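You operate a simulated robot arm through the tools that you are given. There is no shell and no other tool. Be economical: measure what you need, move in short steps, check, and stop when the job is done.

The job below is to be done with a simulated two-armed robot. You get a single attempt, and the scene is never put back.

Task
Put one of the hole plates from the clay bench on the cream slab. Take the piece of clay from the top of the paint bench and put it on the right low shelf of the framing bench. Put the red bead from the top of the big grey block on top of the soap there and the blue bead on the card offcuts there. Take the lid off the yellow pot on the top of the front wall-side table and lay it down there. Fetch the yellow pad from the top of the front wall-side table and set it on the black card there. Count the blue blocks on the top of the front window-side table, then put as many of the cups from the top of the front window-side table on top of the card sheets there. Do these in any order. Set down upright: hole plate, cup.

It is judged by the outcome, as a careful person would: the job done as asked, and still so three seconds after it is handed in. It fails if anything else is knocked over, pushed out of place, dropped, spilled or broken. Lids that push on must go on centred and level and be pressed home; caps that screw on are set level and turned clockwise until they are tight. Flat cloth is picked up by pressing the open fingertips on it (5 to 10 N) and closing them slowly along it; thin cloth reads only 2 to 8 mm in the jaws.

Robot
Two 7-joint arms with two-finger grippers on one trunk, on a base that drives. Base frame: it is fixed to the floor where the robot stands at the start and does not move with it; the origin is under the middle of the robot, x ahead of it, y to its left, z up. Readings come in cm, degrees, newtons and seconds.
The left shoulder is at the start at [14.9, 21.6, 101.1], the right one opposite. With the tool pointing down near the work surface each hand reaches from about 10 to 78 cm from the robot's upright axis, wherever it stands, measured 20 degrees to its own side. Places, roughly: bead [-350, -150, 75]; black card (13x10x1 cm) [-480, 20, 70]; blue block (7x10x4 cm) [-450, 60, 80]; card offcuts (6x9x2 cm) [-330, -170, 80]; card sheets (42x30x6 cm) [-520, 70, 80]; cream slab (20x18x2 cm) [60, -220, 30]; cup (6x6x9 cm) [-490, 50, 80]; hole plate [75, -25, 75]; piece of clay (6x6x4 cm) [-160, -150, 80]; right low shelf of the framing bench [-270, 20, 20]; soap (7x5x3 cm) [-330, -120, 80]; yellow pad (7x5x5 cm) [-450, 20, 80]; yellow pot (8x8x8 cm) [-460, 10, 80]. Payload 3.18 kg a hand.
Tool frame (each hand has its own): the origin (TCP) lies between the finger pads and is the grasp point; the fingertips stand 3 cm ahead of it; z points along the fingers, y is the line along which they close. Largest opening 14.4 cm; the body of the gripper starts 10.3 cm behind the TCP.
Orientation is that of the tool frame in the base frame, as a unit quaternion [x, y, z, w]. With the fingers straight down and closing along the base's y, the tool's x points along the base's -x, its y along +y and its z along -z.

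Tools
- The arms move only by the tool send_rows. It takes "left_targets", "right_targets" or both (then of equal length, played together; a hand with none holds still); each is a list of rows, each a list of 3 entries, a list of its own where there are three numbers: the opening, from 0 (shut) to 1 (fully open), then the shift along the base's x, y, z in units of 25 mm (1.0 is 25 mm), then the turn, a rotation vector about the base's x, y, z in units of 6 degrees (1.0 is 6 degrees). In form: [[claw, [x, y, z], [rx, ry, rz]], ...]. A call has 1 to 8 rows; each row shifts and turns the commanded pose from where the row before left it. A call with a number of a shift or a turn outside -1 to 1 is refused whole. Rows are played at 5 a second. More than 5 cm and 8.6 degrees between two rows, or a gripper value outside its range, and nothing of the call is played. Where a pose cannot be reached the arm comes as near as it can. A force on the tool above 40 N (or 10 N above the force at the start of the call, whichever is more), or a blocked arm, ends the call early, and 0.2 s more pass. Each finger halts on what it meets, pressing with about 38 N; the grip force reading is that of the motor and also rises with nothing between the fingers. The clock runs only during rows and for 0.2 s after the last one: add rows that do not move to give the fingers time. The reply holds the time, the measured pose of the TCP, the force on the tool along the base axes, the opening and the grip force, in the units named above and with some noise, with the torque about the TCP (base axes, N m) and any sound that the robot's microphone picked up.
- Cameras (640 x 400 px; columns grow to the right, rows downward): "scene" is now at [28.33, -2.97, 118.73]; the picture's right is [-0.32, -0.95, 0.00], its down [-0.55, 0.19, -0.81] and it looks along [0.77, -0.26, -0.58] (base axes); focal length 218 px, centre (320, 200). "left" rides on the left gripper at [7.6, -1.6, -14.3] in its tool frame; the picture's right is [0.21, 0.98, 0.00], its down [-0.84, 0.18, -0.51] and it looks along [-0.50, 0.11, 0.86] (tool axes); focal length 218 px, centre (320, 200). "right" rides on the right gripper at [7.6, 1.6, -14.3] in its tool frame; the picture's right is [-0.21, 0.98, 0.00], its down [-0.84, -0.18, -0.51] and it looks along [-0.50, -0.11, 0.86] (tool axes); focal length 218 px, centre (320, 200). There is no depth. A picture from a camera that has moved, and an enlarged one, comes with that camera's place and axes in the base frame and with its lens.
- capture(camera): a new picture of that camera. The clock stands still meanwhile.
- raise_lower(by): slides the trunk up (or, below 0, down) by that many cm; the arms and the scene camera ride with it, the base frame stays. It gives what a move gives, with no picture.
- steer(legs): drives the robot by 1 to 6 legs, each [ahead, left, turn to the left] in cm, cm and degrees, along the robot's own axes; the way and the turn of a leg run together, so that a leg with both is an arc; at most 150 cm and 180 degrees a leg. The arms and the cameras ride along, it lands a little off, and it stops where it bumps. It gives what a move gives.
- head_to(pan, tilt): turns the head with the scene camera to pan (to the left, within 80 degrees either way) and tilt (down, from -29 to 69), counted from straight ahead of the robot. It gives what a move gives.
- inspect(camera, box): a new picture of the part [left, top, right, bottom] of that camera's present view, enlarged. The clock stands still meanwhile.
- hand_in(): hands the job in; it is judged then, once.

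Work in short steps. Places have to be worked out from the pictures, the camera data and where the tool is seen: move nearer, look again, correct. Check each grasp and each placing, and mend what went wrong. You have 217 turns and 208 pictures in all, those below and enlarged ones among them. Open the grippers and draw the arms clear of the work before you hand the job in, unless the task says otherwise; then end with one line.

The tools are called after ">>>" as a command line: name --argument value ..., lists and objects as JSON in quotes. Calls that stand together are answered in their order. send_rows: Moves the arms, as the interface text tells. Its arguments: {"type":"object","properties":{"left_targets":{"type":"array"},"right_targets":{"type":"array"}},"required":[]} The other tools are called the same way: raise_lower (by) slides the trunk up or down; steer (legs) drives the base; head_to (pan, tilt) turns the head that bears the scene camera; capture (camera) takes a picture; inspect (camera, box) takes an enlarged picture of a part of a camera's view; hand_in () hands the job in.

At the start:

```text
time: 0.0
left_position: [48.95, 6.93, 101.32]
left_tcp_rot: [-0.001, 1.0, -0.001, 0.0]
left_ft_force: [0.4, 0.8, -0.2]
left_moment: [0.02, 0.0, -0.02]
left_finger_gap: 14.43
left_finger_force: 0.1
right_position: [35.17, -22.75, 100.45]
right_tcp_rot: [0.0, 1.0, 0.0, 0.0]
right_ft_force: [-0.1, 1.3, 0.1]
right_moment: [0.0, 0.0, -0.02]
right_finger_gap: 14.4
right_finger_force: 0.0
trunk travel left (down, up): [-10.0, 26.9]
robot x, y, heading: [0.1, 0.01, 0.1]
head pan, tilt: [-19.0, 35.7]
```

scene: 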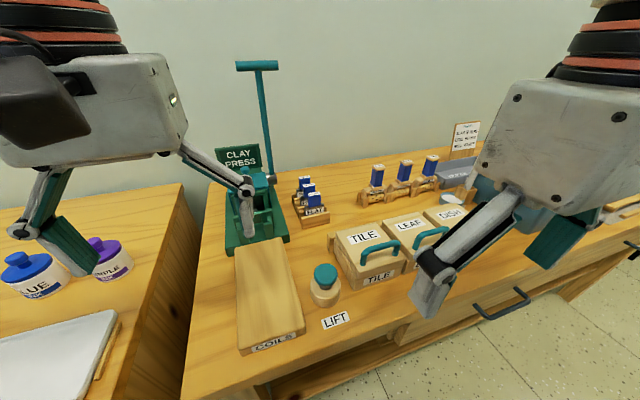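
right: 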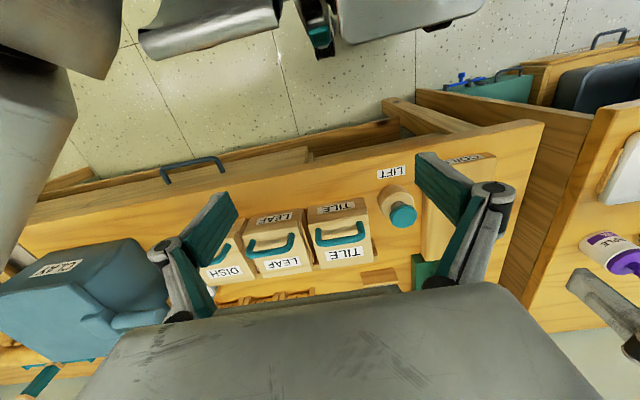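
left: 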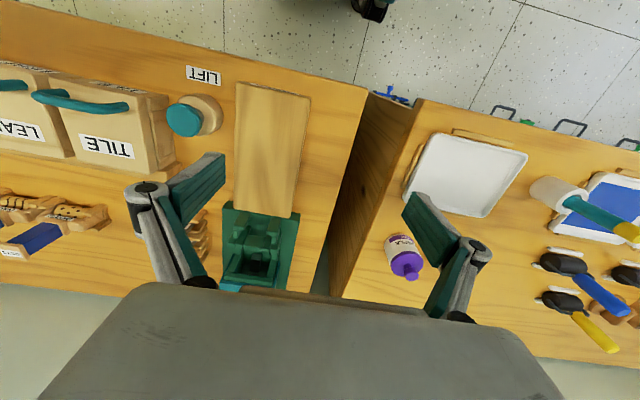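

The clay bench is ahead of me; I enlarge the region around [75,-25,75] to find the hole plates.

>>> inspect --camera "scene" --box '[220, 130, 480, 290]'

>>> head_to --pan -70 --tilt 30

>>> capture --camera "scene"

```text
2.46 times, centred on (350, 210) of scene
camera zoom: at [28.33, -2.97, 118.73], right [-0.32, -0.95, 0.0], down [-0.55, 0.19, -0.81], along [0.77, -0.26, -0.58], focal length 536 px, centre (246, 175)
```

zoom: 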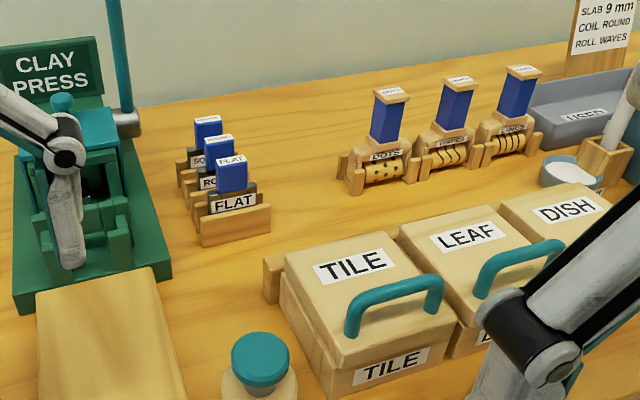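

```text
time: 1.2
left_position: [49.05, 6.8, 101.41]
left_tcp_rot: [-0.001, 1.0, 0.0, 0.0]
left_ft_force: [-0.1, 0.0, 0.1]
left_moment: [-0.01, 0.02, 0.01]
left_finger_gap: 14.41
left_finger_force: 0.0
right_position: [35.18, -22.75, 100.38]
right_tcp_rot: [0.001, 1.0, 0.001, 0.0]
right_ft_force: [-0.4, -0.7, -0.5]
right_moment: [0.03, 0.01, 0.0]
right_finger_gap: 14.42
right_finger_force: 0.1
trunk travel left (down, up): [-10.0, 26.9]
robot x, y, heading: [0.16, 0.07, -0.0]
head pan, tilt: [-70.0, 30.0]
```

```text
203 pictures are left
camera scene: at [23.13, -8.62, 119.61], right [-0.94, -0.34, 0.0], down [-0.17, 0.47, -0.87], along [0.3, -0.81, -0.5], focal length 218 px, centre (320, 200)
```

scene: 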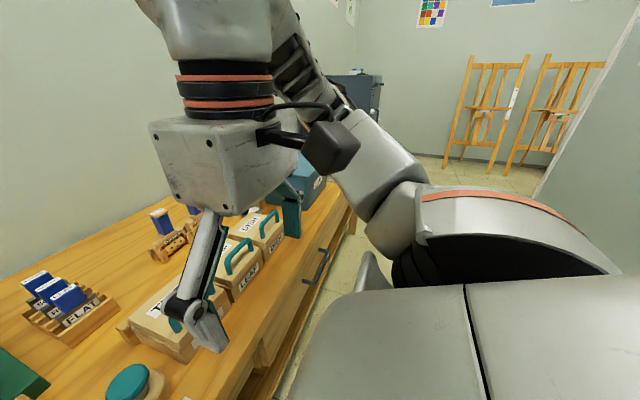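

The plates (SQUARE, ROUND, FLAT) stand in a rack with blue grips, the FLAT grip top at about [77,-18,84]. I look down in front to see how close I can drive and at the rack from the right hand.

>>> head_to --pan 0 --tilt 65

>>> capture --camera "scene"

>>> send_rows --right_targets '[[0.5, [1, 0.2, 0.3], [0, 0, 0]], [0.5, [1, 0.2, 0.3], [0, 0, 0]], [0.5, [1, 0.2, 0.3], [0, 0, 0]], [0.5, [1, 0, 0.3], [0, 0, 0]], [0.5, [1, 0, 0], [0, 0, 0]], [0.5, [1, 0, 0], [0, 0, 0]], [0.5, [1, 0, 0], [0, 0, 0]], [0.5, [1, 0, 0], [0, 0, 0]]]'

>>> capture --camera "right"

```text
time: 2.6
left_position: [48.98, 6.8, 101.54]
left_tcp_rot: [0.0, 1.0, -0.002, 0.0]
left_ft_force: [0.5, 0.0, 0.0]
left_moment: [0.01, -0.02, -0.02]
left_finger_gap: 14.4
left_finger_force: 0.1
right_position: [35.13, -22.75, 100.39]
right_tcp_rot: [0.001, 1.0, 0.0, -0.001]
right_ft_force: [-1.2, -0.2, 0.5]
right_moment: [0.0, 0.0, 0.0]
right_finger_gap: 14.4
right_finger_force: 0.1
trunk travel left (down, up): [-10.0, 26.9]
robot x, y, heading: [-0.06, -0.11, 0.2]
head pan, tilt: [0.0, 65.0]
```

```text
202 pictures are left
camera scene: at [26.1, -0.13, 114.85], right [0.0, -1.0, 0.0], down [-0.91, 0.0, -0.42], along [0.42, 0.0, -0.91], focal length 218 px, centre (320, 200)
```

scene: 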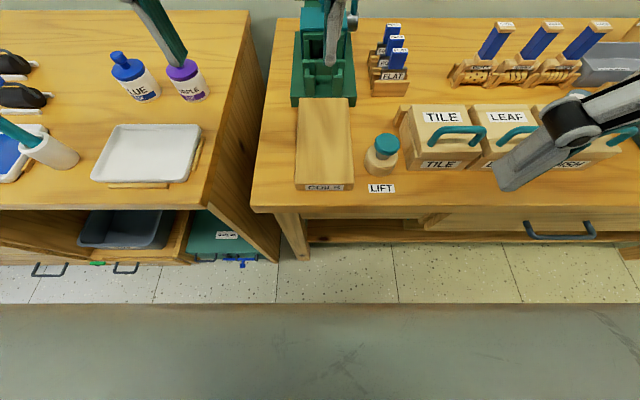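

```text
time: 4.4
left_position: [49.07, 6.9, 101.4]
left_tcp_rot: [-0.001, 1.0, -0.001, 0.0]
left_ft_force: [1.0, -0.3, -0.5]
left_moment: [-0.03, 0.01, -0.01]
left_finger_gap: 14.39
left_finger_force: 0.2
right_position: [55.09, -21.42, 103.26]
right_tcp_rot: [0.0, 1.0, 0.0, 0.0]
right_ft_force: [0.9, 0.8, 0.2]
right_moment: [0.02, 0.06, -0.02]
right_finger_gap: 7.21
right_finger_force: 0.0
trunk travel left (down, up): [-10.0, 26.9]
robot x, y, heading: [0.31, -0.04, -0.3]
head pan, tilt: [0.0, 65.0]
```

```text
201 pictures are left
camera right: at [47.6, -19.65, 117.58], right [0.21, 0.98, 0.0], down [0.84, -0.18, 0.51], along [0.5, -0.11, -0.86], focal length 218 px, centre (320, 200)
```

right: 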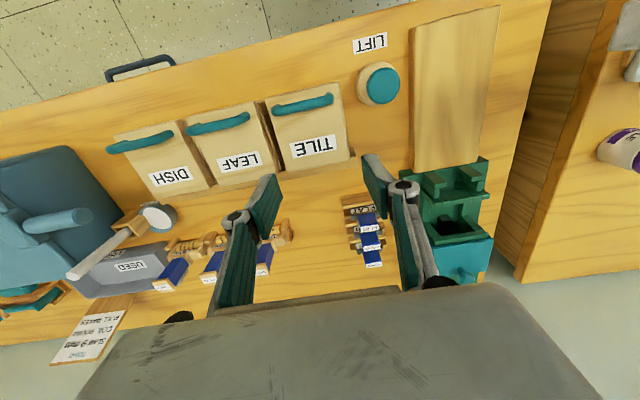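

I enlarge the rack in both views to fix the grip positions.

>>> inspect --camera "right" --box '[320, 180, 420, 280]'

>>> inspect --camera "scene" --box '[350, 10, 450, 110]'

>>> head_to --pan 0 --tilt 69

```text
4.00 times, centred on (370, 230) of right
camera zoom: at [47.6, -19.65, 117.58], right [0.21, 0.98, 0.0], down [0.84, -0.18, 0.51], along [0.5, -0.11, -0.86], focal length 873 px, centre (120, 80)
```

zoom: 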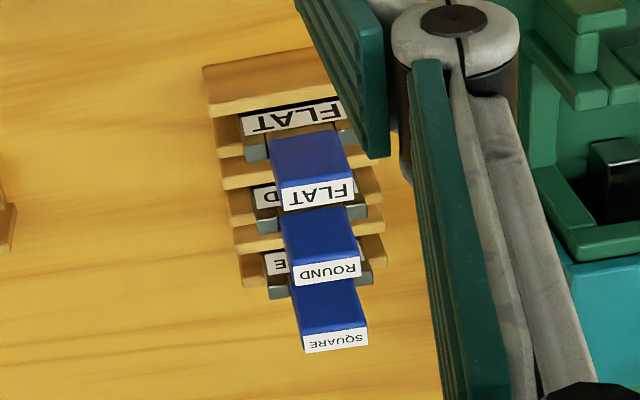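

```text
4.00 times, centred on (400, 60) of scene
camera zoom: at [26.14, -0.11, 114.83], right [0.0, -1.0, 0.0], down [-0.91, 0.0, -0.42], along [0.42, 0.0, -0.91], focal length 871 px, centre (0, 760)
```

zoom: 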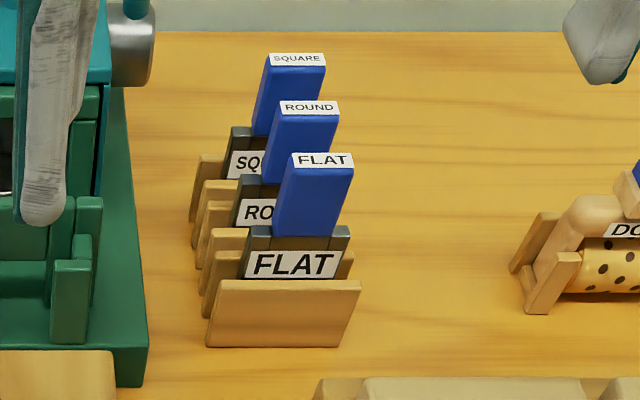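

```text
time: 5.0
left_position: [48.99, 6.89, 101.47]
left_tcp_rot: [-0.002, 1.0, -0.001, 0.0]
left_ft_force: [-0.4, 0.1, 0.2]
left_moment: [0.01, 0.03, -0.01]
left_finger_gap: 14.41
left_finger_force: 0.1
right_position: [55.15, -21.37, 103.36]
right_tcp_rot: [0.0, 1.0, 0.001, 0.0]
right_ft_force: [0.6, 0.0, -0.1]
right_moment: [0.01, 0.01, 0.04]
right_finger_gap: 7.18
right_finger_force: 0.1
trunk travel left (down, up): [-10.0, 26.9]
robot x, y, heading: [0.25, 0.18, -0.1]
head pan, tilt: [0.0, 68.8]
```

FLAT's grip top works out at about [72.6,-16.4,87.2], 3 cm wide in y and ~1.3 cm thick in x, rack aligned with y. I move the right hand above it at the present height and look sideways for clearance to the press handle.

>>> send_rows --right_targets '[[0.5, [1, 0.25, 0], [0, 0, 0]], [0.5, [1, 0.25, 0], [0, 0, 0]], [0.5, [1, 0.25, 0], [0, 0, 0]], [0.5, [1, 0.25, 0], [0, 0, 0]], [0.5, [1, 0.5, 0], [0, 0, 0]], [0.5, [1, 0.5, 0], [0, 0, 0]], [0.5, [1, 0, 0], [0, 0, 0]]]'

>>> head_to --pan -10 --tilt 30

>>> capture --camera "scene"

>>> capture --camera "right"

```text
time: 6.6
left_position: [48.94, 6.91, 101.44]
left_tcp_rot: [-0.001, 1.0, -0.001, 0.0]
left_ft_force: [-0.1, 0.3, -0.3]
left_moment: [0.04, 0.02, -0.02]
left_finger_gap: 14.4
left_finger_force: 0.1
right_position: [65.21, -18.93, 103.76]
right_tcp_rot: [0.0, 1.0, -0.001, 0.0]
right_ft_force: [-0.7, -0.9, -0.3]
right_moment: [0.0, 0.01, -0.01]
right_finger_gap: 7.21
right_finger_force: 0.1
right hand out of reach, approached as far as the arm can: row 5, 6, 7
trunk travel left (down, up): [-10.0, 26.9]
robot x, y, heading: [-0.14, -0.04, -0.1]
head pan, tilt: [0.0, 68.8]
```

```text
time: 7.7
left_position: [49.05, 6.92, 101.51]
left_tcp_rot: [-0.002, 1.0, -0.001, 0.0]
left_ft_force: [0.8, 0.0, -0.2]
left_moment: [0.02, 0.02, -0.01]
left_finger_gap: 14.39
left_finger_force: 0.1
right_position: [65.3, -18.97, 103.49]
right_tcp_rot: [0.0, 1.0, 0.0, 0.001]
right_ft_force: [1.1, -0.5, -0.4]
right_moment: [-0.03, -0.01, 0.0]
right_finger_gap: 7.19
right_finger_force: 0.0
trunk travel left (down, up): [-10.0, 26.9]
robot x, y, heading: [0.12, 0.04, 0.1]
head pan, tilt: [-10.0, 30.0]
```

```text
198 pictures are left
camera scene: at [28.94, -1.69, 119.6], right [-0.17, -0.98, 0.0], down [-0.49, 0.09, -0.87], along [0.85, -0.15, -0.5], focal length 218 px, centre (320, 200)
```

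scene: 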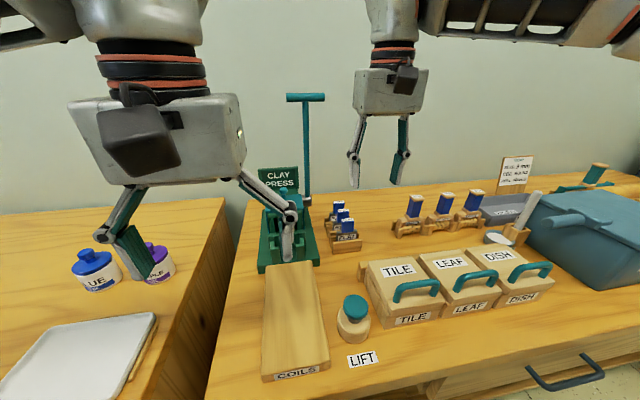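

```text
197 pictures are left
camera right: at [57.57, -17.17, 117.88], right [0.21, 0.98, 0.0], down [0.84, -0.18, 0.51], along [0.5, -0.11, -0.86], focal length 218 px, centre (320, 200)
```

right: 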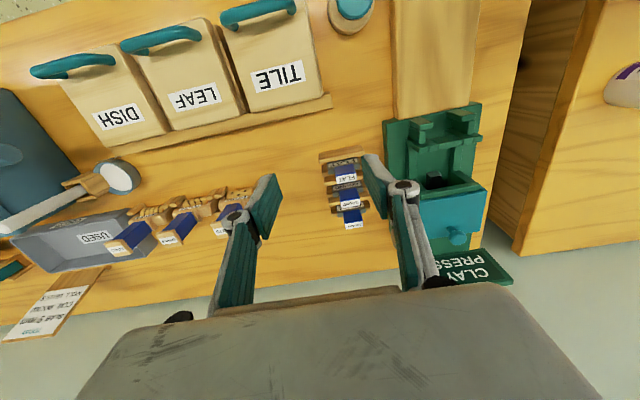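

The arm ran out of reach at x≈65; the bench edge is at x≈41 and my front at most x≈26, so I drive 9 cm ahead and recheck.

>>> steer --legs '[[9, 0, 0]]'

>>> capture --camera "right"

>>> inspect --camera "scene" --box '[270, 60, 470, 260]'

```text
time: 8.8
left_position: [58.23, 6.79, 101.45]
left_tcp_rot: [-0.001, 1.0, -0.001, 0.001]
left_ft_force: [0.1, -0.7, 0.2]
left_moment: [0.04, 0.0, -0.01]
left_finger_gap: 14.42
left_finger_force: 0.1
right_position: [74.48, -18.99, 103.64]
right_tcp_rot: [0.002, 1.0, 0.0, 0.001]
right_ft_force: [0.8, -0.1, -0.4]
right_moment: [0.0, 0.03, -0.01]
right_finger_gap: 7.18
right_finger_force: 0.0
trunk travel left (down, up): [-10.0, 26.9]
robot x, y, heading: [9.11, 0.22, -0.0]
head pan, tilt: [-10.0, 30.0]
```

```text
196 pictures are left
camera right: at [66.76, -17.21, 117.92], right [0.21, 0.98, 0.0], down [0.84, -0.18, 0.51], along [0.5, -0.11, -0.86], focal length 218 px, centre (320, 200)
```

right: 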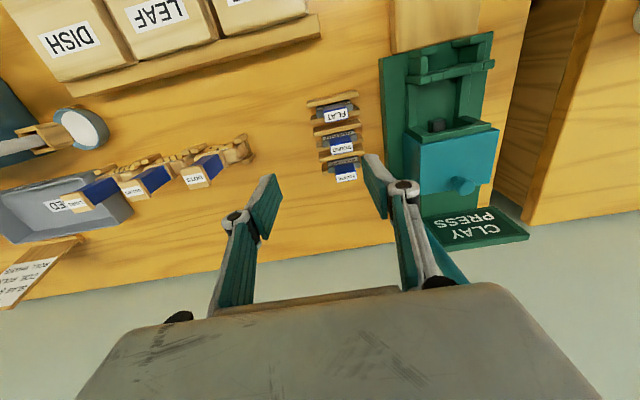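

```text
2.00 times, centred on (370, 160) of scene
camera zoom: at [38.15, -1.71, 119.63], right [-0.17, -0.98, 0.0], down [-0.49, 0.09, -0.87], along [0.85, -0.15, -0.5], focal length 436 px, centre (220, 280)
```

zoom: 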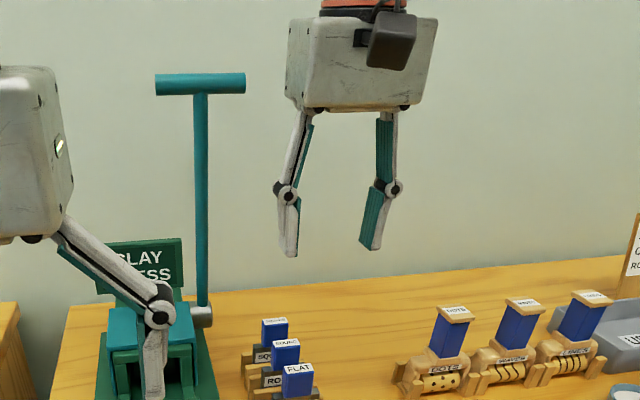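

FLAT's grip is confirmed near [72.4,-16.4,87.5]. I line up over it and go down part of the way.

>>> send_rows --right_targets '[[0.5, [-0.42, 0.52, 0], [0, 0, 0]], [0.5, [-0.42, 0.52, 0], [0, 0, 0]], [0.5, [0, 0, -1], [0, 0, 0]], [0.5, [0, 0, -1], [0, 0, 0]], [0.5, [0, 0, -1], [0, 0, 0]]]'

>>> capture --camera "right"

>>> inspect --camera "scene" --box '[270, 60, 470, 260]'

```text
time: 10.0
left_position: [58.29, 6.88, 101.5]
left_tcp_rot: [0.0, 1.0, 0.0, -0.001]
left_ft_force: [1.0, -0.7, -0.3]
left_moment: [0.01, 0.01, -0.02]
left_finger_gap: 14.43
left_finger_force: 0.0
right_position: [72.22, -16.56, 96.02]
right_tcp_rot: [0.001, 1.0, 0.001, -0.001]
right_ft_force: [0.0, -0.1, -0.5]
right_moment: [-0.02, 0.01, 0.02]
right_finger_gap: 7.2
right_finger_force: 0.1
trunk travel left (down, up): [-10.0, 26.9]
robot x, y, heading: [8.99, 0.01, 0.1]
head pan, tilt: [-10.0, 30.0]
```

```text
194 pictures are left
camera right: at [64.57, -14.76, 110.3], right [0.21, 0.98, 0.0], down [0.84, -0.18, 0.51], along [0.49, -0.11, -0.86], focal length 218 px, centre (320, 200)
```

right: 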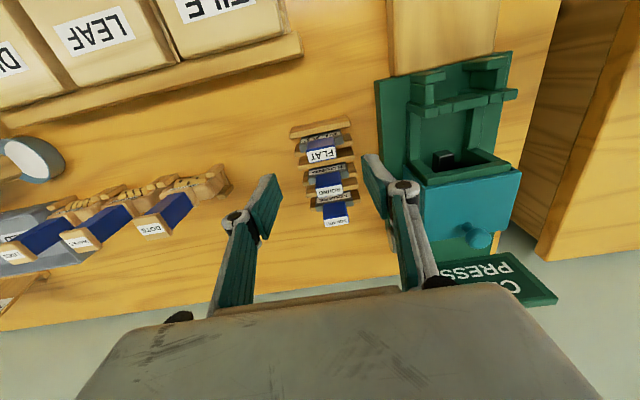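

```text
2.00 times, centred on (370, 160) of scene
camera zoom: at [38.21, -1.74, 119.58], right [-0.17, -0.98, 0.0], down [-0.49, 0.09, -0.87], along [0.85, -0.15, -0.5], focal length 436 px, centre (220, 280)
```

zoom: 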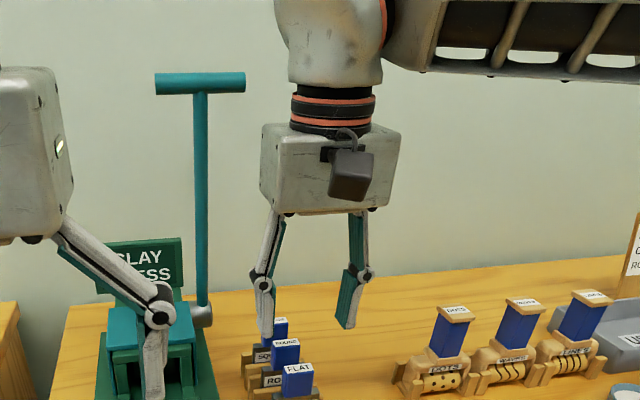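

Aligned within a few mm. I go down to z≈87.6 and close on the grip.

>>> send_rows --right_targets '[[0.5, [0, 0, -1], [0, 0, 0]], [0.5, [0, 0, -1], [0, 0, 0]], [0.5, [0, 0, -1], [0, 0, 0]], [0.5, [0, 0, -0.36], [0, 0, 0]]]'

>>> inspect --camera "right" --box '[240, 80, 440, 280]'

>>> inspect --camera "scene" --box '[320, 150, 420, 250]'

```text
time: 11.0
left_position: [58.22, 6.72, 101.45]
left_tcp_rot: [0.0, 1.0, -0.002, 0.0]
left_ft_force: [0.1, 0.5, -0.2]
left_moment: [-0.01, 0.02, -0.02]
left_finger_gap: 14.39
left_finger_force: 0.0
right_position: [72.4, -16.6, 87.68]
right_tcp_rot: [0.001, 1.0, 0.001, 0.0]
right_ft_force: [0.8, 0.4, 0.6]
right_moment: [-0.01, 0.05, 0.06]
right_finger_gap: 7.18
right_finger_force: 0.1
trunk travel left (down, up): [-10.0, 26.9]
robot x, y, heading: [9.18, 0.01, -0.2]
head pan, tilt: [-10.0, 30.0]
```

```text
2.00 times, centred on (340, 180) of right
camera zoom: at [64.78, -14.8, 101.93], right [0.21, 0.98, 0.0], down [0.84, -0.18, 0.51], along [0.5, -0.11, -0.86], focal length 436 px, centre (280, 240)
```

zoom: 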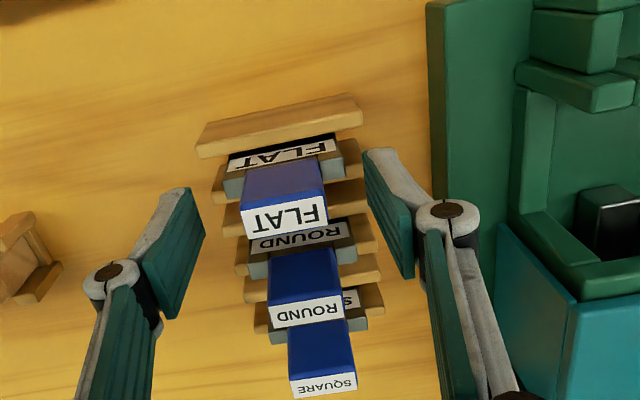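

```text
4.00 times, centred on (370, 200) of scene
camera zoom: at [38.13, -1.71, 119.62], right [-0.17, -0.98, 0.0], down [-0.49, 0.09, -0.87], along [0.85, -0.15, -0.5], focal length 871 px, centre (120, 200)
```

zoom: 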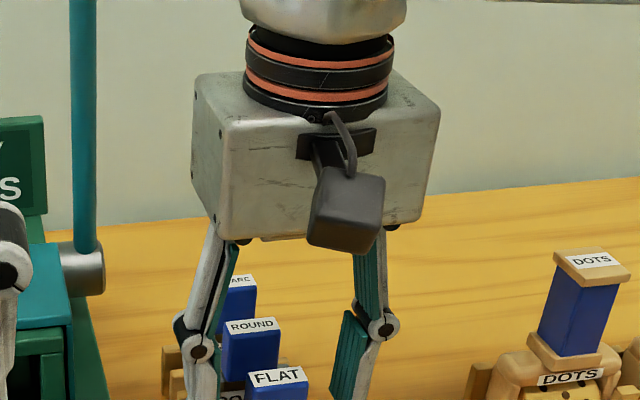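

The fingers straddle the FLAT grip. I close slowly and hold.

>>> send_rows --right_targets '[[0.35, [0, 0, 0], [0, 0, 0]], [0.28, [0, 0, 0], [0, 0, 0]], [0.22, [0, 0, 0], [0, 0, 0]], [0.15, [0, 0, 0], [0, 0, 0]], [0.1, [0, 0, 0], [0, 0, 0]], [0.1, [0, 0, 0], [0, 0, 0]]]'

>>> inspect --camera "right" --box '[240, 80, 440, 280]'

```text
time: 12.4
left_position: [58.24, 6.87, 101.47]
left_tcp_rot: [0.0, 1.0, -0.001, 0.0]
left_ft_force: [-0.7, 0.5, 1.2]
left_moment: [0.0, -0.02, -0.01]
left_finger_gap: 14.42
left_finger_force: 0.1
right_position: [72.36, -16.63, 87.77]
right_tcp_rot: [0.001, 1.0, 0.0, 0.001]
right_ft_force: [-0.1, 0.0, 1.0]
right_moment: [0.01, 0.0, -0.01]
right_finger_gap: 3.13
right_finger_force: 38.2
trunk travel left (down, up): [-10.0, 26.9]
robot x, y, heading: [9.36, -0.04, -0.1]
head pan, tilt: [-10.0, 30.0]
```

```text
2.00 times, centred on (340, 180) of right
camera zoom: at [64.78, -14.79, 101.96], right [0.21, 0.98, 0.0], down [0.84, -0.18, 0.51], along [0.5, -0.11, -0.86], focal length 436 px, centre (280, 240)
```

zoom: 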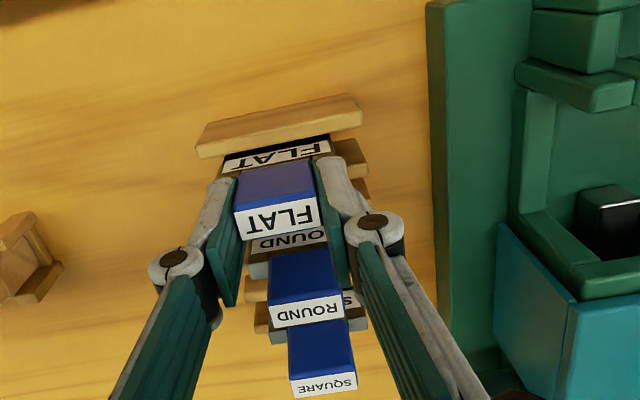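

Gap 3.13 cm at 38 N: it is gripped. I lift straight up 12.5 cm and look.

>>> send_rows --right_targets '[[0.1, [0, 0, 0.5], [0, 0, 0]], [0.1, [0, 0, 0.5], [0, 0, 0]], [0.1, [0, 0, 1], [0, 0, 0]], [0.1, [0, 0, 1], [0, 0, 0]], [0.1, [0, 0, 1], [0, 0, 0]], [0.1, [0, 0, 1], [0, 0, 0]]]'

>>> capture --camera "right"

>>> inspect --camera "scene" --box '[270, 80, 430, 240]'

```text
time: 13.8
left_position: [58.18, 6.81, 101.53]
left_tcp_rot: [-0.001, 1.0, -0.001, 0.0]
left_ft_force: [0.6, -0.1, 1.0]
left_moment: [-0.02, -0.03, 0.0]
left_finger_gap: 14.43
left_finger_force: 0.0
right_position: [72.01, -16.37, 100.15]
right_tcp_rot: [0.001, 1.0, 0.0, 0.0]
right_ft_force: [-0.7, 0.4, -1.6]
right_moment: [0.0, -0.03, 0.01]
right_finger_gap: 3.1
right_finger_force: 37.7
trunk travel left (down, up): [-10.0, 26.9]
robot x, y, heading: [9.2, 0.2, 0.2]
head pan, tilt: [-10.0, 30.0]
```

```text
189 pictures are left
camera right: at [64.26, -14.66, 114.46], right [0.21, 0.98, 0.0], down [0.84, -0.18, 0.51], along [0.5, -0.11, -0.86], focal length 218 px, centre (320, 200)
```

right: 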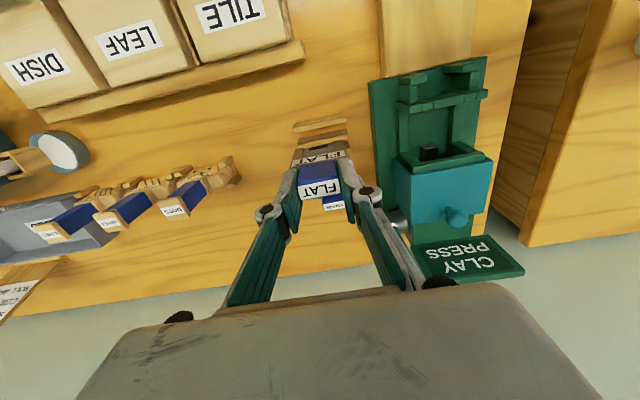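

```text
2.50 times, centred on (350, 160) of scene
camera zoom: at [38.08, -1.7, 119.64], right [-0.17, -0.98, 0.0], down [-0.49, 0.09, -0.87], along [0.85, -0.15, -0.5], focal length 545 px, centre (245, 300)
```

zoom: 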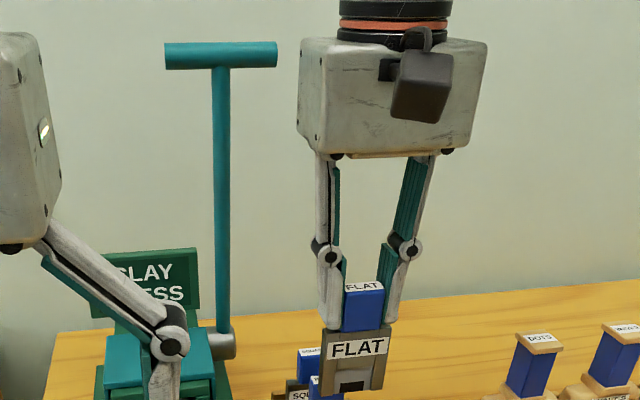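

The FLAT plate hangs straight, bottom ~8.4 cm under the TCP. I raise it and draw it in, back off from the bench, then look to the right for the slab.

>>> send_rows --right_targets '[[0.1, [0, 0, 1], [0, 0, 0]], [0.1, [-0.5, 0, 1], [0, 0, 0]], [0.1, [-1, -0.2, 1], [0, 0, 0]], [0.1, [-1, -0.2, 0.5], [0, 0, 0]], [0.1, [-1, -0.2, 0], [0, 0, 0]], [0.1, [-1, -0.2, 0], [0, 0, 0]], [0.1, [-1, -0.2, 0], [0, 0, 0]], [0.1, [-1, -0.2, 0], [0, 0, 0]]]'

>>> steer --legs '[[-40, 0, 0]]'

>>> head_to --pan -60 --tilt 15

>>> capture --camera "scene"

```text
time: 15.6
left_position: [58.21, 6.81, 101.6]
left_tcp_rot: [-0.002, 1.0, -0.001, 0.0]
left_ft_force: [0.7, 1.5, -0.6]
left_moment: [0.01, -0.02, -0.02]
left_finger_gap: 14.4
left_finger_force: 0.0
right_position: [55.73, -19.47, 109.15]
right_tcp_rot: [0.001, 1.0, 0.002, 0.0]
right_ft_force: [-0.2, 0.1, -1.3]
right_moment: [0.06, -0.04, -0.02]
right_finger_gap: 3.15
right_finger_force: 38.3
trunk travel left (down, up): [-10.0, 26.9]
robot x, y, heading: [9.47, -0.12, 0.2]
head pan, tilt: [-10.0, 30.0]
```

```text
time: 18.1
left_position: [18.59, 6.7, 101.48]
left_tcp_rot: [0.002, 1.0, 0.0, -0.001]
left_ft_force: [-0.3, -0.4, 0.4]
left_moment: [0.05, -0.03, 0.02]
left_finger_gap: 14.39
left_finger_force: 0.0
right_position: [16.2, -19.45, 109.18]
right_tcp_rot: [0.005, 1.0, 0.0, 0.0]
right_ft_force: [-0.3, -0.1, -1.6]
right_moment: [-0.02, 0.0, -0.01]
right_finger_gap: 3.13
right_finger_force: 38.1
trunk travel left (down, up): [-10.0, 26.9]
robot x, y, heading: [-30.24, 0.1, -0.6]
head pan, tilt: [-10.0, 30.0]
```

```text
time: 19.3
left_position: [18.65, 6.64, 101.57]
left_tcp_rot: [0.001, 1.0, -0.001, 0.0]
left_ft_force: [-0.2, 0.3, 0.1]
left_moment: [-0.01, 0.03, 0.03]
left_finger_gap: 14.42
left_finger_force: 0.1
right_position: [16.08, -19.4, 109.07]
right_tcp_rot: [0.004, 1.0, 0.0, 0.0]
right_ft_force: [-0.6, 0.6, -1.1]
right_moment: [0.0, 0.02, 0.04]
right_finger_gap: 3.14
right_finger_force: 38.1
trunk travel left (down, up): [-10.0, 26.9]
robot x, y, heading: [-30.52, 0.31, -0.3]
head pan, tilt: [-60.0, 15.0]
```

```text
187 pictures are left
camera scene: at [-5.75, -8.23, 122.03], right [-0.87, -0.49, 0.0], down [-0.13, 0.23, -0.97], along [0.48, -0.84, -0.26], focal length 218 px, centre (320, 200)
```

scene: 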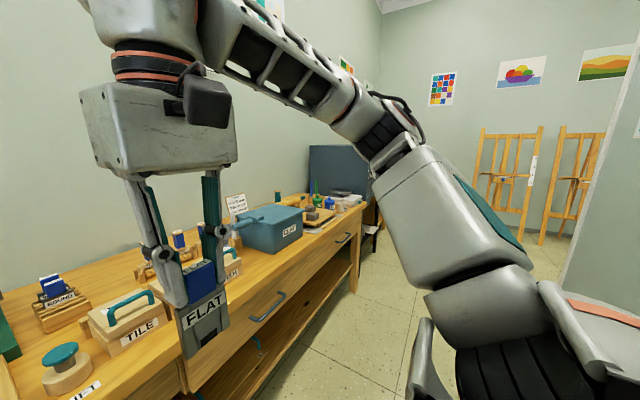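

Nothing of the slab visible yet; I turn right 90° in place (70 cm of free space ahead) and look along -y.

>>> steer --legs '[[0, 0, -90]]'

>>> head_to --pan 10 --tilt 20

>>> capture --camera "scene"

```text
time: 23.4
left_position: [-22.89, -48.82, 101.42]
left_tcp_rot: [0.703, 0.712, 0.0, 0.0]
left_ft_force: [0.3, 0.4, 0.2]
left_moment: [0.0, 0.0, -0.03]
left_finger_gap: 14.4
left_finger_force: 0.1
right_position: [-49.24, -46.66, 109.15]
right_tcp_rot: [0.703, 0.711, 0.001, 0.001]
right_ft_force: [-0.5, -0.2, -2.0]
right_moment: [0.01, -0.02, -0.02]
right_finger_gap: 3.12
right_finger_force: 38.0
trunk travel left (down, up): [-10.0, 26.9]
robot x, y, heading: [-30.72, 0.05, -89.4]
head pan, tilt: [-60.0, 15.0]
```

```text
time: 24.9
left_position: [-22.99, -48.85, 101.53]
left_tcp_rot: [0.702, 0.712, 0.0, -0.001]
left_ft_force: [0.4, -0.4, -0.4]
left_moment: [-0.01, 0.02, 0.02]
left_finger_gap: 14.39
left_finger_force: 0.2
right_position: [-49.19, -46.89, 109.24]
right_tcp_rot: [0.703, 0.711, 0.0, -0.001]
right_ft_force: [-0.5, 0.6, -0.8]
right_moment: [-0.02, 0.02, 0.01]
right_finger_gap: 3.11
right_finger_force: 37.9
trunk travel left (down, up): [-10.0, 26.9]
robot x, y, heading: [-30.61, 0.33, -89.1]
head pan, tilt: [10.0, 20.0]
```

```text
186 pictures are left
camera scene: at [-28.29, -28.99, 121.22], right [-0.98, -0.18, 0.0], down [-0.06, 0.34, -0.94], along [0.17, -0.92, -0.34], focal length 218 px, centre (320, 200)
```

scene: 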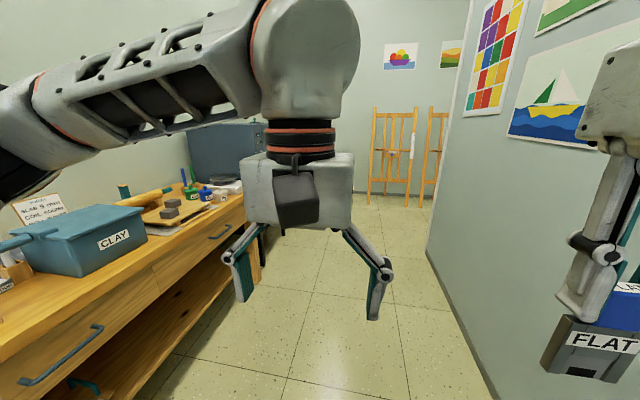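

The corridor is clear ahead (bench from x≥41, wall at x≈-95). I drive 130 cm down it and look left toward the slab.

>>> steer --legs '[[130, 0, 0]]'

>>> head_to --pan 45 --tilt 40

>>> capture --camera "scene"

```text
time: 31.3
left_position: [-21.96, -177.52, 101.52]
left_tcp_rot: [0.704, 0.71, -0.001, 0.0]
left_ft_force: [0.0, 0.2, 0.4]
left_moment: [0.02, 0.0, 0.03]
left_finger_gap: 14.42
left_finger_force: 0.1
right_position: [-48.29, -175.28, 109.17]
right_tcp_rot: [0.706, 0.709, 0.0, 0.0]
right_ft_force: [0.7, 0.0, -1.5]
right_moment: [0.01, 0.02, -0.02]
right_finger_gap: 3.1
right_finger_force: 37.9
trunk travel left (down, up): [-10.0, 26.9]
robot x, y, heading: [-28.86, -128.55, -89.6]
head pan, tilt: [10.0, 20.0]
```

```text
time: 32.3
left_position: [-22.05, -177.53, 101.46]
left_tcp_rot: [0.704, 0.71, -0.001, -0.001]
left_ft_force: [0.6, 0.7, 0.5]
left_moment: [-0.02, 0.01, -0.01]
left_finger_gap: 14.41
left_finger_force: 0.1
right_position: [-48.17, -175.42, 109.09]
right_tcp_rot: [0.705, 0.709, 0.0, -0.001]
right_ft_force: [-0.2, 0.0, -0.8]
right_moment: [-0.03, -0.02, -0.03]
right_finger_gap: 3.12
right_finger_force: 38.0
trunk travel left (down, up): [-10.0, 26.9]
robot x, y, heading: [-29.15, -128.53, -89.6]
head pan, tilt: [45.0, 40.0]
```

```text
185 pictures are left
camera scene: at [-22.88, -154.5, 118.08], right [-0.7, -0.71, 0.0], down [-0.46, 0.45, -0.77], along [0.55, -0.54, -0.64], focal length 218 px, centre (320, 200)
```

scene: 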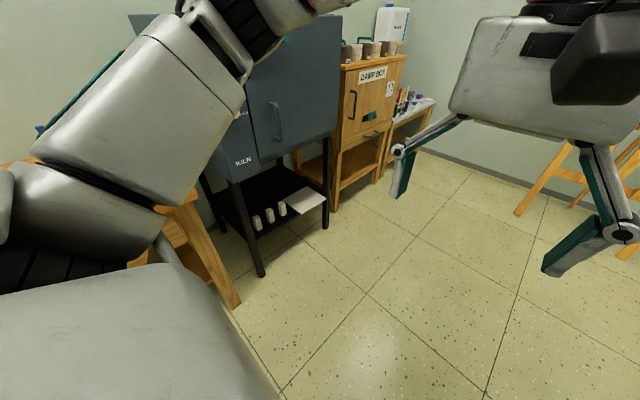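

The cream slab lies on the low shelf under the kiln, near [59,-222,30]. I drive on 85 cm and turn left to face the kiln.

>>> steer --legs '[[80, 0, 0], [0, 0, 89]]'

>>> head_to --pan 0 --tilt 40

>>> capture --camera "scene"

```text
time: 40.4
left_position: [20.17, -203.26, 101.56]
left_tcp_rot: [0.016, 1.0, -0.001, 0.0]
left_ft_force: [0.1, 0.7, -0.9]
left_moment: [0.01, -0.01, 0.03]
left_finger_gap: 14.4
left_finger_force: 0.1
right_position: [16.86, -229.46, 109.13]
right_tcp_rot: [0.017, 1.0, 0.0, 0.0]
right_ft_force: [0.1, -0.1, -1.4]
right_moment: [0.01, 0.03, 0.0]
right_finger_gap: 3.1
right_finger_force: 38.4
trunk travel left (down, up): [-10.0, 26.9]
robot x, y, heading: [-29.38, -208.34, -2.1]
head pan, tilt: [45.0, 40.0]
```

```text
time: 41.5
left_position: [20.14, -203.34, 101.43]
left_tcp_rot: [0.016, 1.0, -0.001, 0.0]
left_ft_force: [0.1, -0.3, 0.3]
left_moment: [0.01, -0.03, 0.0]
left_finger_gap: 14.39
left_finger_force: 0.0
right_position: [16.92, -229.42, 109.14]
right_tcp_rot: [0.017, 1.0, 0.0, 0.001]
right_ft_force: [0.2, 0.1, -1.2]
right_moment: [0.0, 0.0, -0.01]
right_finger_gap: 3.09
right_finger_force: 37.2
trunk travel left (down, up): [-10.0, 26.9]
robot x, y, heading: [-29.06, -208.46, -2.1]
head pan, tilt: [0.0, 40.0]
```

```text
184 pictures are left
camera scene: at [-0.55, -209.6, 118.07], right [-0.03, -1.0, 0.0], down [-0.64, 0.02, -0.77], along [0.77, -0.03, -0.64], focal length 218 px, centre (320, 200)
```

scene: 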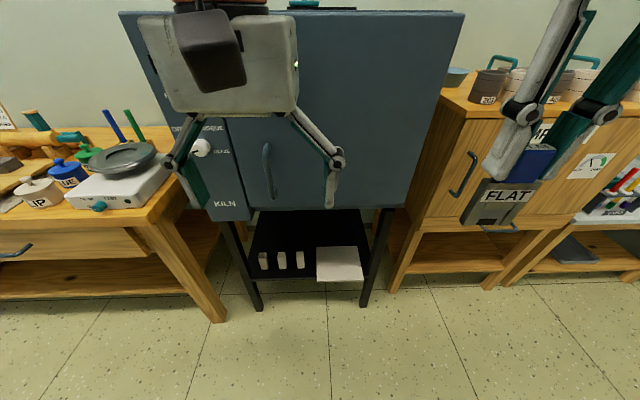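

The slab spans about x 49–67, y -211…-231, z≈31, under the kiln (underside z≈72), so a vertical hand cannot enter; I'll hand the plate to the left hand held nearly level. First I swing the left hand out and turn it (yaw -90°, pitched 60° up from straight down).

>>> send_rows --left_targets '[[0.9, [0, 0.9, 0.2], [-0.05, -1, -0.98]], [0.8, [0, 0.9, 0.2], [-0.16, -0.98, -0.98]], [0.7, [0, 0.9, 0.2], [-0.26, -0.96, -0.98]], [0.6, [0, 0.9, 0], [-0.36, -0.92, -0.98]], [0.5, [0, 0.9, 0], [-0.45, -0.88, -0.98]], [0.4, [0, 0.9, 0], [-0.54, -0.83, -0.98]], [0.4, [0.3, 0.5, 0], [-0.62, -0.77, -0.98]], [0.4, [0.3, 0.5, 0], [-0.7, -0.7, -0.98]]]'

>>> send_rows --left_targets '[[0.4, [0, 0, 0], [-0.78, -0.62, -0.98]], [0.4, [0, 0, 0], [-0.83, -0.54, -0.98]], [0.4, [0, 0, 0], [0, 0, -1]], [0.4, [0, 0, 0], [0, 0, -1]], [0.4, [0, 0, 0], [0, 0, -1]], [0.4, [0, 0, 0], [0, 0, -1]], [0.4, [0, 0, 0], [0, 0, -1]]]'

>>> capture --camera "scene"

```text
time: 43.3
left_position: [20.26, -188.98, 102.85]
left_tcp_rot: [0.373, 0.846, -0.138, 0.356]
left_ft_force: [-0.2, 0.5, -0.1]
left_moment: [-0.02, -0.01, -0.04]
left_finger_gap: 5.76
left_finger_force: 0.1
left hand out of reach, approached as far as the arm can: row 8
right_position: [16.77, -229.39, 109.32]
right_tcp_rot: [0.018, 1.0, 0.0, 0.0]
right_ft_force: [-2.3, 0.3, -0.8]
right_moment: [-0.01, -0.06, -0.02]
right_finger_gap: 3.11
right_finger_force: 38.5
trunk travel left (down, up): [-10.0, 26.9]
robot x, y, heading: [-29.15, -209.02, -1.9]
head pan, tilt: [0.0, 40.0]
```

```text
time: 44.9
left_position: [20.39, -193.86, 103.38]
left_tcp_rot: [0.422, 0.787, -0.207, 0.4]
left_ft_force: [-0.4, 0.2, -0.1]
left_moment: [0.0, -0.02, -0.01]
left_finger_gap: 5.78
left_finger_force: 0.0
left hand out of reach, approached as far as the arm can: row 1, 2, 3, 4, 5, 6, 7
right_position: [16.81, -229.42, 109.16]
right_tcp_rot: [0.017, 1.0, 0.0, 0.0]
right_ft_force: [1.0, -0.1, -1.0]
right_moment: [-0.01, 0.01, 0.0]
right_finger_gap: 3.13
right_finger_force: 38.3
trunk travel left (down, up): [-10.0, 26.9]
robot x, y, heading: [-29.27, -208.59, -1.9]
head pan, tilt: [0.0, 40.0]
```

```text
183 pictures are left
camera scene: at [-0.55, -209.61, 118.08], right [-0.03, -1.0, 0.0], down [-0.64, 0.02, -0.77], along [0.77, -0.03, -0.64], focal length 218 px, centre (320, 200)
```

scene: 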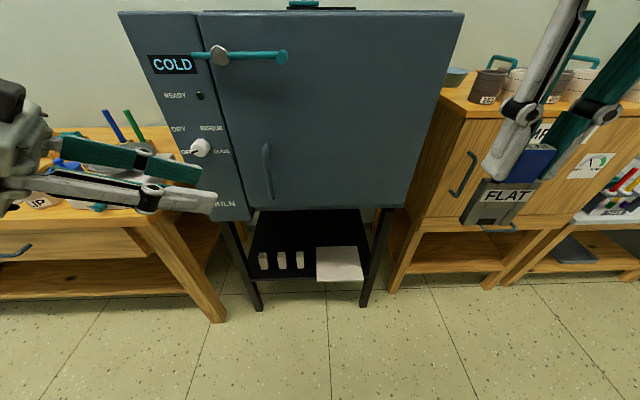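

The left hand reached a heading of about -56° with level jaws, 36° below horizontal; good enough. I bring the right hand with the plate to about [24,-209,112] and yaw it +36° so the plate's face lies square to the left jaws.

>>> send_rows --right_targets '[[0.1, [0.2, 0.5, 0.3], [0, 0, 0.5]], [0.1, [0.3, 1, 0.3], [0, 0, 1]], [0.1, [0.4, 1, 0.3], [0, 0, 1]], [0.1, [0.4, 1, 0.3], [0, 0, 1]], [0.1, [0.4, 1, 0], [0, 0, 1]], [0.1, [0.4, 1, 0], [0, 0, 1]], [0.1, [0.4, 1, 0], [0, 0, 0.5]], [0.1, [0.3, 1, 0], [0, 0, 0]]]'

>>> capture --camera "scene"

>>> capture --camera "left"

```text
time: 46.7
left_position: [20.44, -193.81, 103.22]
left_tcp_rot: [0.422, 0.786, -0.208, 0.401]
left_ft_force: [0.1, 1.1, -0.6]
left_moment: [0.05, 0.0, 0.01]
left_finger_gap: 5.74
left_finger_force: 0.1
right_position: [18.13, -208.46, 107.15]
right_tcp_rot: [-0.292, 0.957, 0.0, 0.0]
right_ft_force: [-0.4, 0.3, -1.2]
right_moment: [0.0, 0.0, 0.0]
right_finger_gap: 3.12
right_finger_force: 37.9
right hand out of reach, approached as far as the arm can: row 4, 5, 6, 7, 8
trunk travel left (down, up): [-10.0, 26.9]
robot x, y, heading: [-29.11, -208.56, -2.1]
head pan, tilt: [0.0, 40.0]
```

```text
182 pictures are left
camera scene: at [-0.59, -209.53, 118.09], right [-0.03, -1.0, 0.0], down [-0.64, 0.02, -0.77], along [0.77, -0.03, -0.64], focal length 218 px, centre (320, 200)
```

scene: 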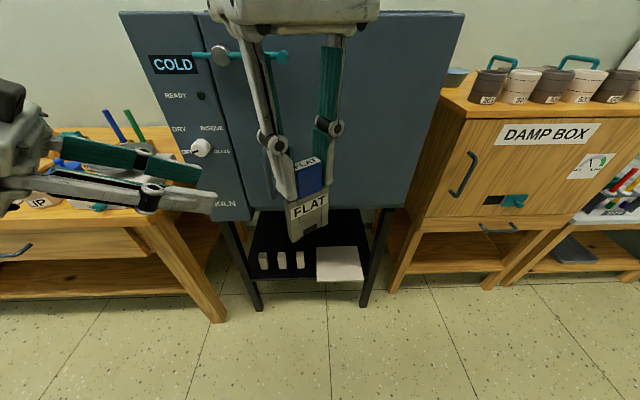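

```text
181 pictures are left
camera left: at [9.99, -181.46, 105.44], right [0.74, 0.65, -0.16], down [0.19, 0.02, 0.98], along [0.64, -0.76, -0.11], focal length 218 px, centre (320, 200)
```

left: 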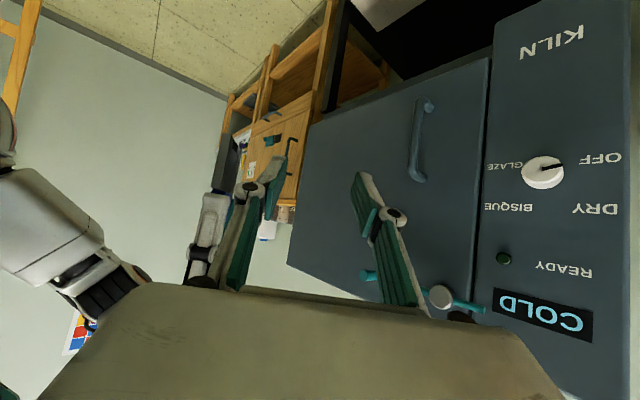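

Plate face normal and left jaw axis agree (both 34°). Plate body centre is about [18.1,-208.5,101.2]. I bring the left hand to a pre-grasp 10 cm back along its heading, trying to level it 12° more.

>>> send_rows --left_targets '[[0.4, [-0.8, -0.6, -0.1], [0, 0, 0]], [0.4, [-0.8, -0.6, -0.1], [0, 0, 0]], [0.4, [-0.8, -0.7, -0.1], [0, 0, 0]], [0.4, [-0.75, -0.65, -0.1], [-0.82, -0.56, 0]], [0.4, [0, 0, -0.1], [-0.82, -0.56, 0]], [0.4, [0, 0, 0], [0, 0, 0]]]'

>>> capture --camera "left"

>>> capture --camera "scene"

```text
time: 48.1
left_position: [20.22, -200.79, 109.4]
left_tcp_rot: [0.399, 0.741, -0.25, 0.479]
left_ft_force: [0.6, 0.3, 0.0]
left_moment: [0.02, -0.01, 0.03]
left_finger_gap: 5.76
left_finger_force: 0.1
left hand out of reach, approached as far as the arm can: row 1, 2, 3, 4, 5
right_position: [18.17, -208.69, 107.09]
right_tcp_rot: [-0.292, 0.956, 0.001, 0.001]
right_ft_force: [1.1, -0.3, -2.3]
right_moment: [0.0, 0.0, 0.01]
right_finger_gap: 3.12
right_finger_force: 37.6
trunk travel left (down, up): [-10.0, 26.9]
robot x, y, heading: [-29.16, -208.57, -2.3]
head pan, tilt: [0.0, 40.0]
```

```text
180 pictures are left
camera left: at [9.69, -188.33, 108.21], right [0.76, 0.62, -0.18], down [0.08, 0.19, 0.98], along [0.64, -0.76, 0.09], focal length 218 px, centre (320, 200)
```

left: 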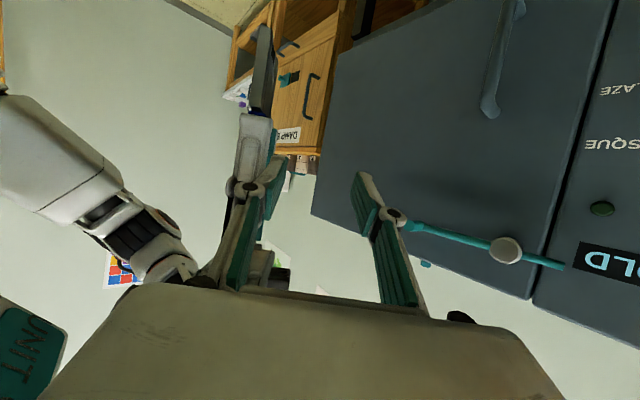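

```text
179 pictures are left
camera scene: at [-0.58, -209.63, 118.09], right [-0.04, -1.0, 0.0], down [-0.64, 0.02, -0.77], along [0.77, -0.03, -0.64], focal length 218 px, centre (320, 200)
```

scene: 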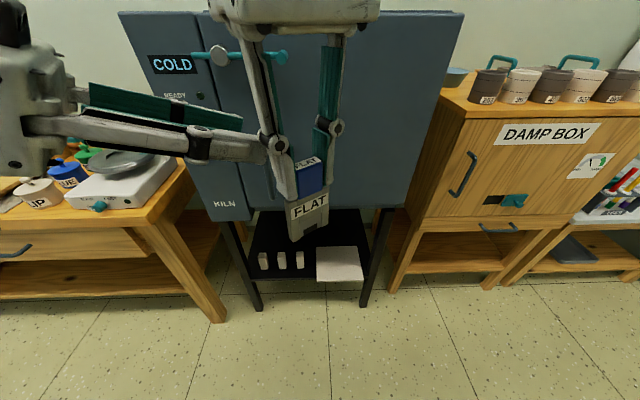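

At this height the level left hand is too cramped. I back it off and bring both hands lower and further forward, where the arms hang freer.

>>> send_rows --left_targets '[[0.4, [-0.3, 1, 0], [0, 0, 0]], [0.4, [-0.3, 1, 0], [0, 0, 0]], [0.4, [0, 1, 0], [0, 0, 0]], [0.4, [0, 0, -1], [0, 0, 0]], [0.4, [0, 0, -1], [0, 0, 0]], [0.4, [0, 0, -1], [0, 0, 0]], [0.4, [0, 0, -1], [0, 0, 0]], [0.4, [0, 0, -1], [0, 0, 0]]]' --right_targets '[[0.1, [0, 0, 0], [0, 0, 0]], [0.1, [0, 0, 0], [0, 0, 0]], [0.1, [0, 0, 0], [0, 0, 0]], [0.1, [0.8, 0, -1], [0, 0, 0]], [0.1, [0.8, 0, -1], [0, 0, 0]], [0.1, [0.8, 0, -1], [0, 0, 0]], [0.1, [0.8, 0, -1], [0, 0, 0]], [0.1, [0.8, 0, -1], [0, 0, 0]]]'

>>> send_rows --left_targets '[[0.4, [0, 0, -1], [0, 0, 0]], [0.4, [0, 0, -1], [0, 0, 0]], [0.4, [0, 0, -1], [0, 0, 0]], [0.4, [0, 0, -1], [0, 0, 0]], [0.4, [0, 0, -1], [0, 0, 0]], [0.4, [0, 0, -1], [0, 0, 0]], [0.4, [0, 0, -1], [0, 0, 0]]]' --right_targets '[[0.1, [0, 0, -1], [0, 0, 0]], [0.1, [0, 0, -1], [0, 0, 0]], [0.1, [0, 0, -1], [0, 0, 0]], [0.1, [0, 0, -1], [0, 0, 0]], [0.1, [0, 0, -1], [0, 0, 0]], [0.1, [0, 0, 0], [0, 0, 0]], [0.1, [0, 0, 0], [0, 0, 0]]]'

>>> capture --camera "scene"

```text
time: 49.9
left_position: [24.91, -192.72, 100.89]
left_tcp_rot: [0.397, 0.741, -0.249, 0.481]
left_ft_force: [-0.2, 0.3, -0.6]
left_moment: [-0.04, -0.03, 0.0]
left_finger_gap: 5.76
left_finger_force: 0.0
left hand out of reach, approached as far as the arm can: row 1, 2, 4, 5, 6, 7, 8
right_position: [26.22, -208.73, 97.05]
right_tcp_rot: [-0.291, 0.957, 0.001, 0.002]
right_ft_force: [0.7, 0.5, -0.9]
right_moment: [0.03, -0.05, -0.01]
right_finger_gap: 3.09
right_finger_force: 37.6
right hand out of reach, approached as far as the arm can: row 8
trunk travel left (down, up): [-10.0, 26.9]
robot x, y, heading: [-28.97, -208.51, -1.9]
head pan, tilt: [0.0, 40.0]
```

```text
time: 51.5
left_position: [26.71, -192.53, 83.86]
left_tcp_rot: [0.397, 0.741, -0.249, 0.481]
left_ft_force: [0.3, -0.2, -0.7]
left_moment: [0.01, -0.03, 0.0]
left_finger_gap: 5.75
left_finger_force: 0.0
left hand out of reach, approached as far as the arm can: row 1, 2, 3
right_position: [26.5, -208.56, 84.31]
right_tcp_rot: [-0.293, 0.956, 0.0, 0.0]
right_ft_force: [-0.9, 0.3, -0.7]
right_moment: [0.06, 0.01, -0.01]
right_finger_gap: 3.12
right_finger_force: 38.7
trunk travel left (down, up): [-10.0, 26.9]
robot x, y, heading: [-29.49, -208.8, -1.9]
head pan, tilt: [0.0, 40.0]
```

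```text
178 pictures are left
camera scene: at [-0.53, -209.6, 118.07], right [-0.03, -1.0, 0.0], down [-0.64, 0.02, -0.77], along [0.77, -0.03, -0.64], focal length 218 px, centre (320, 200)
```

scene: 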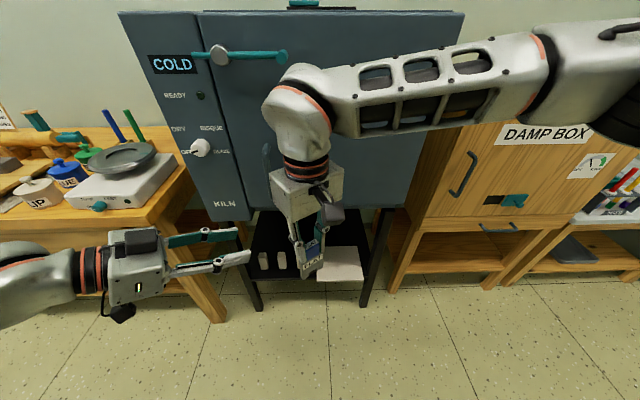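

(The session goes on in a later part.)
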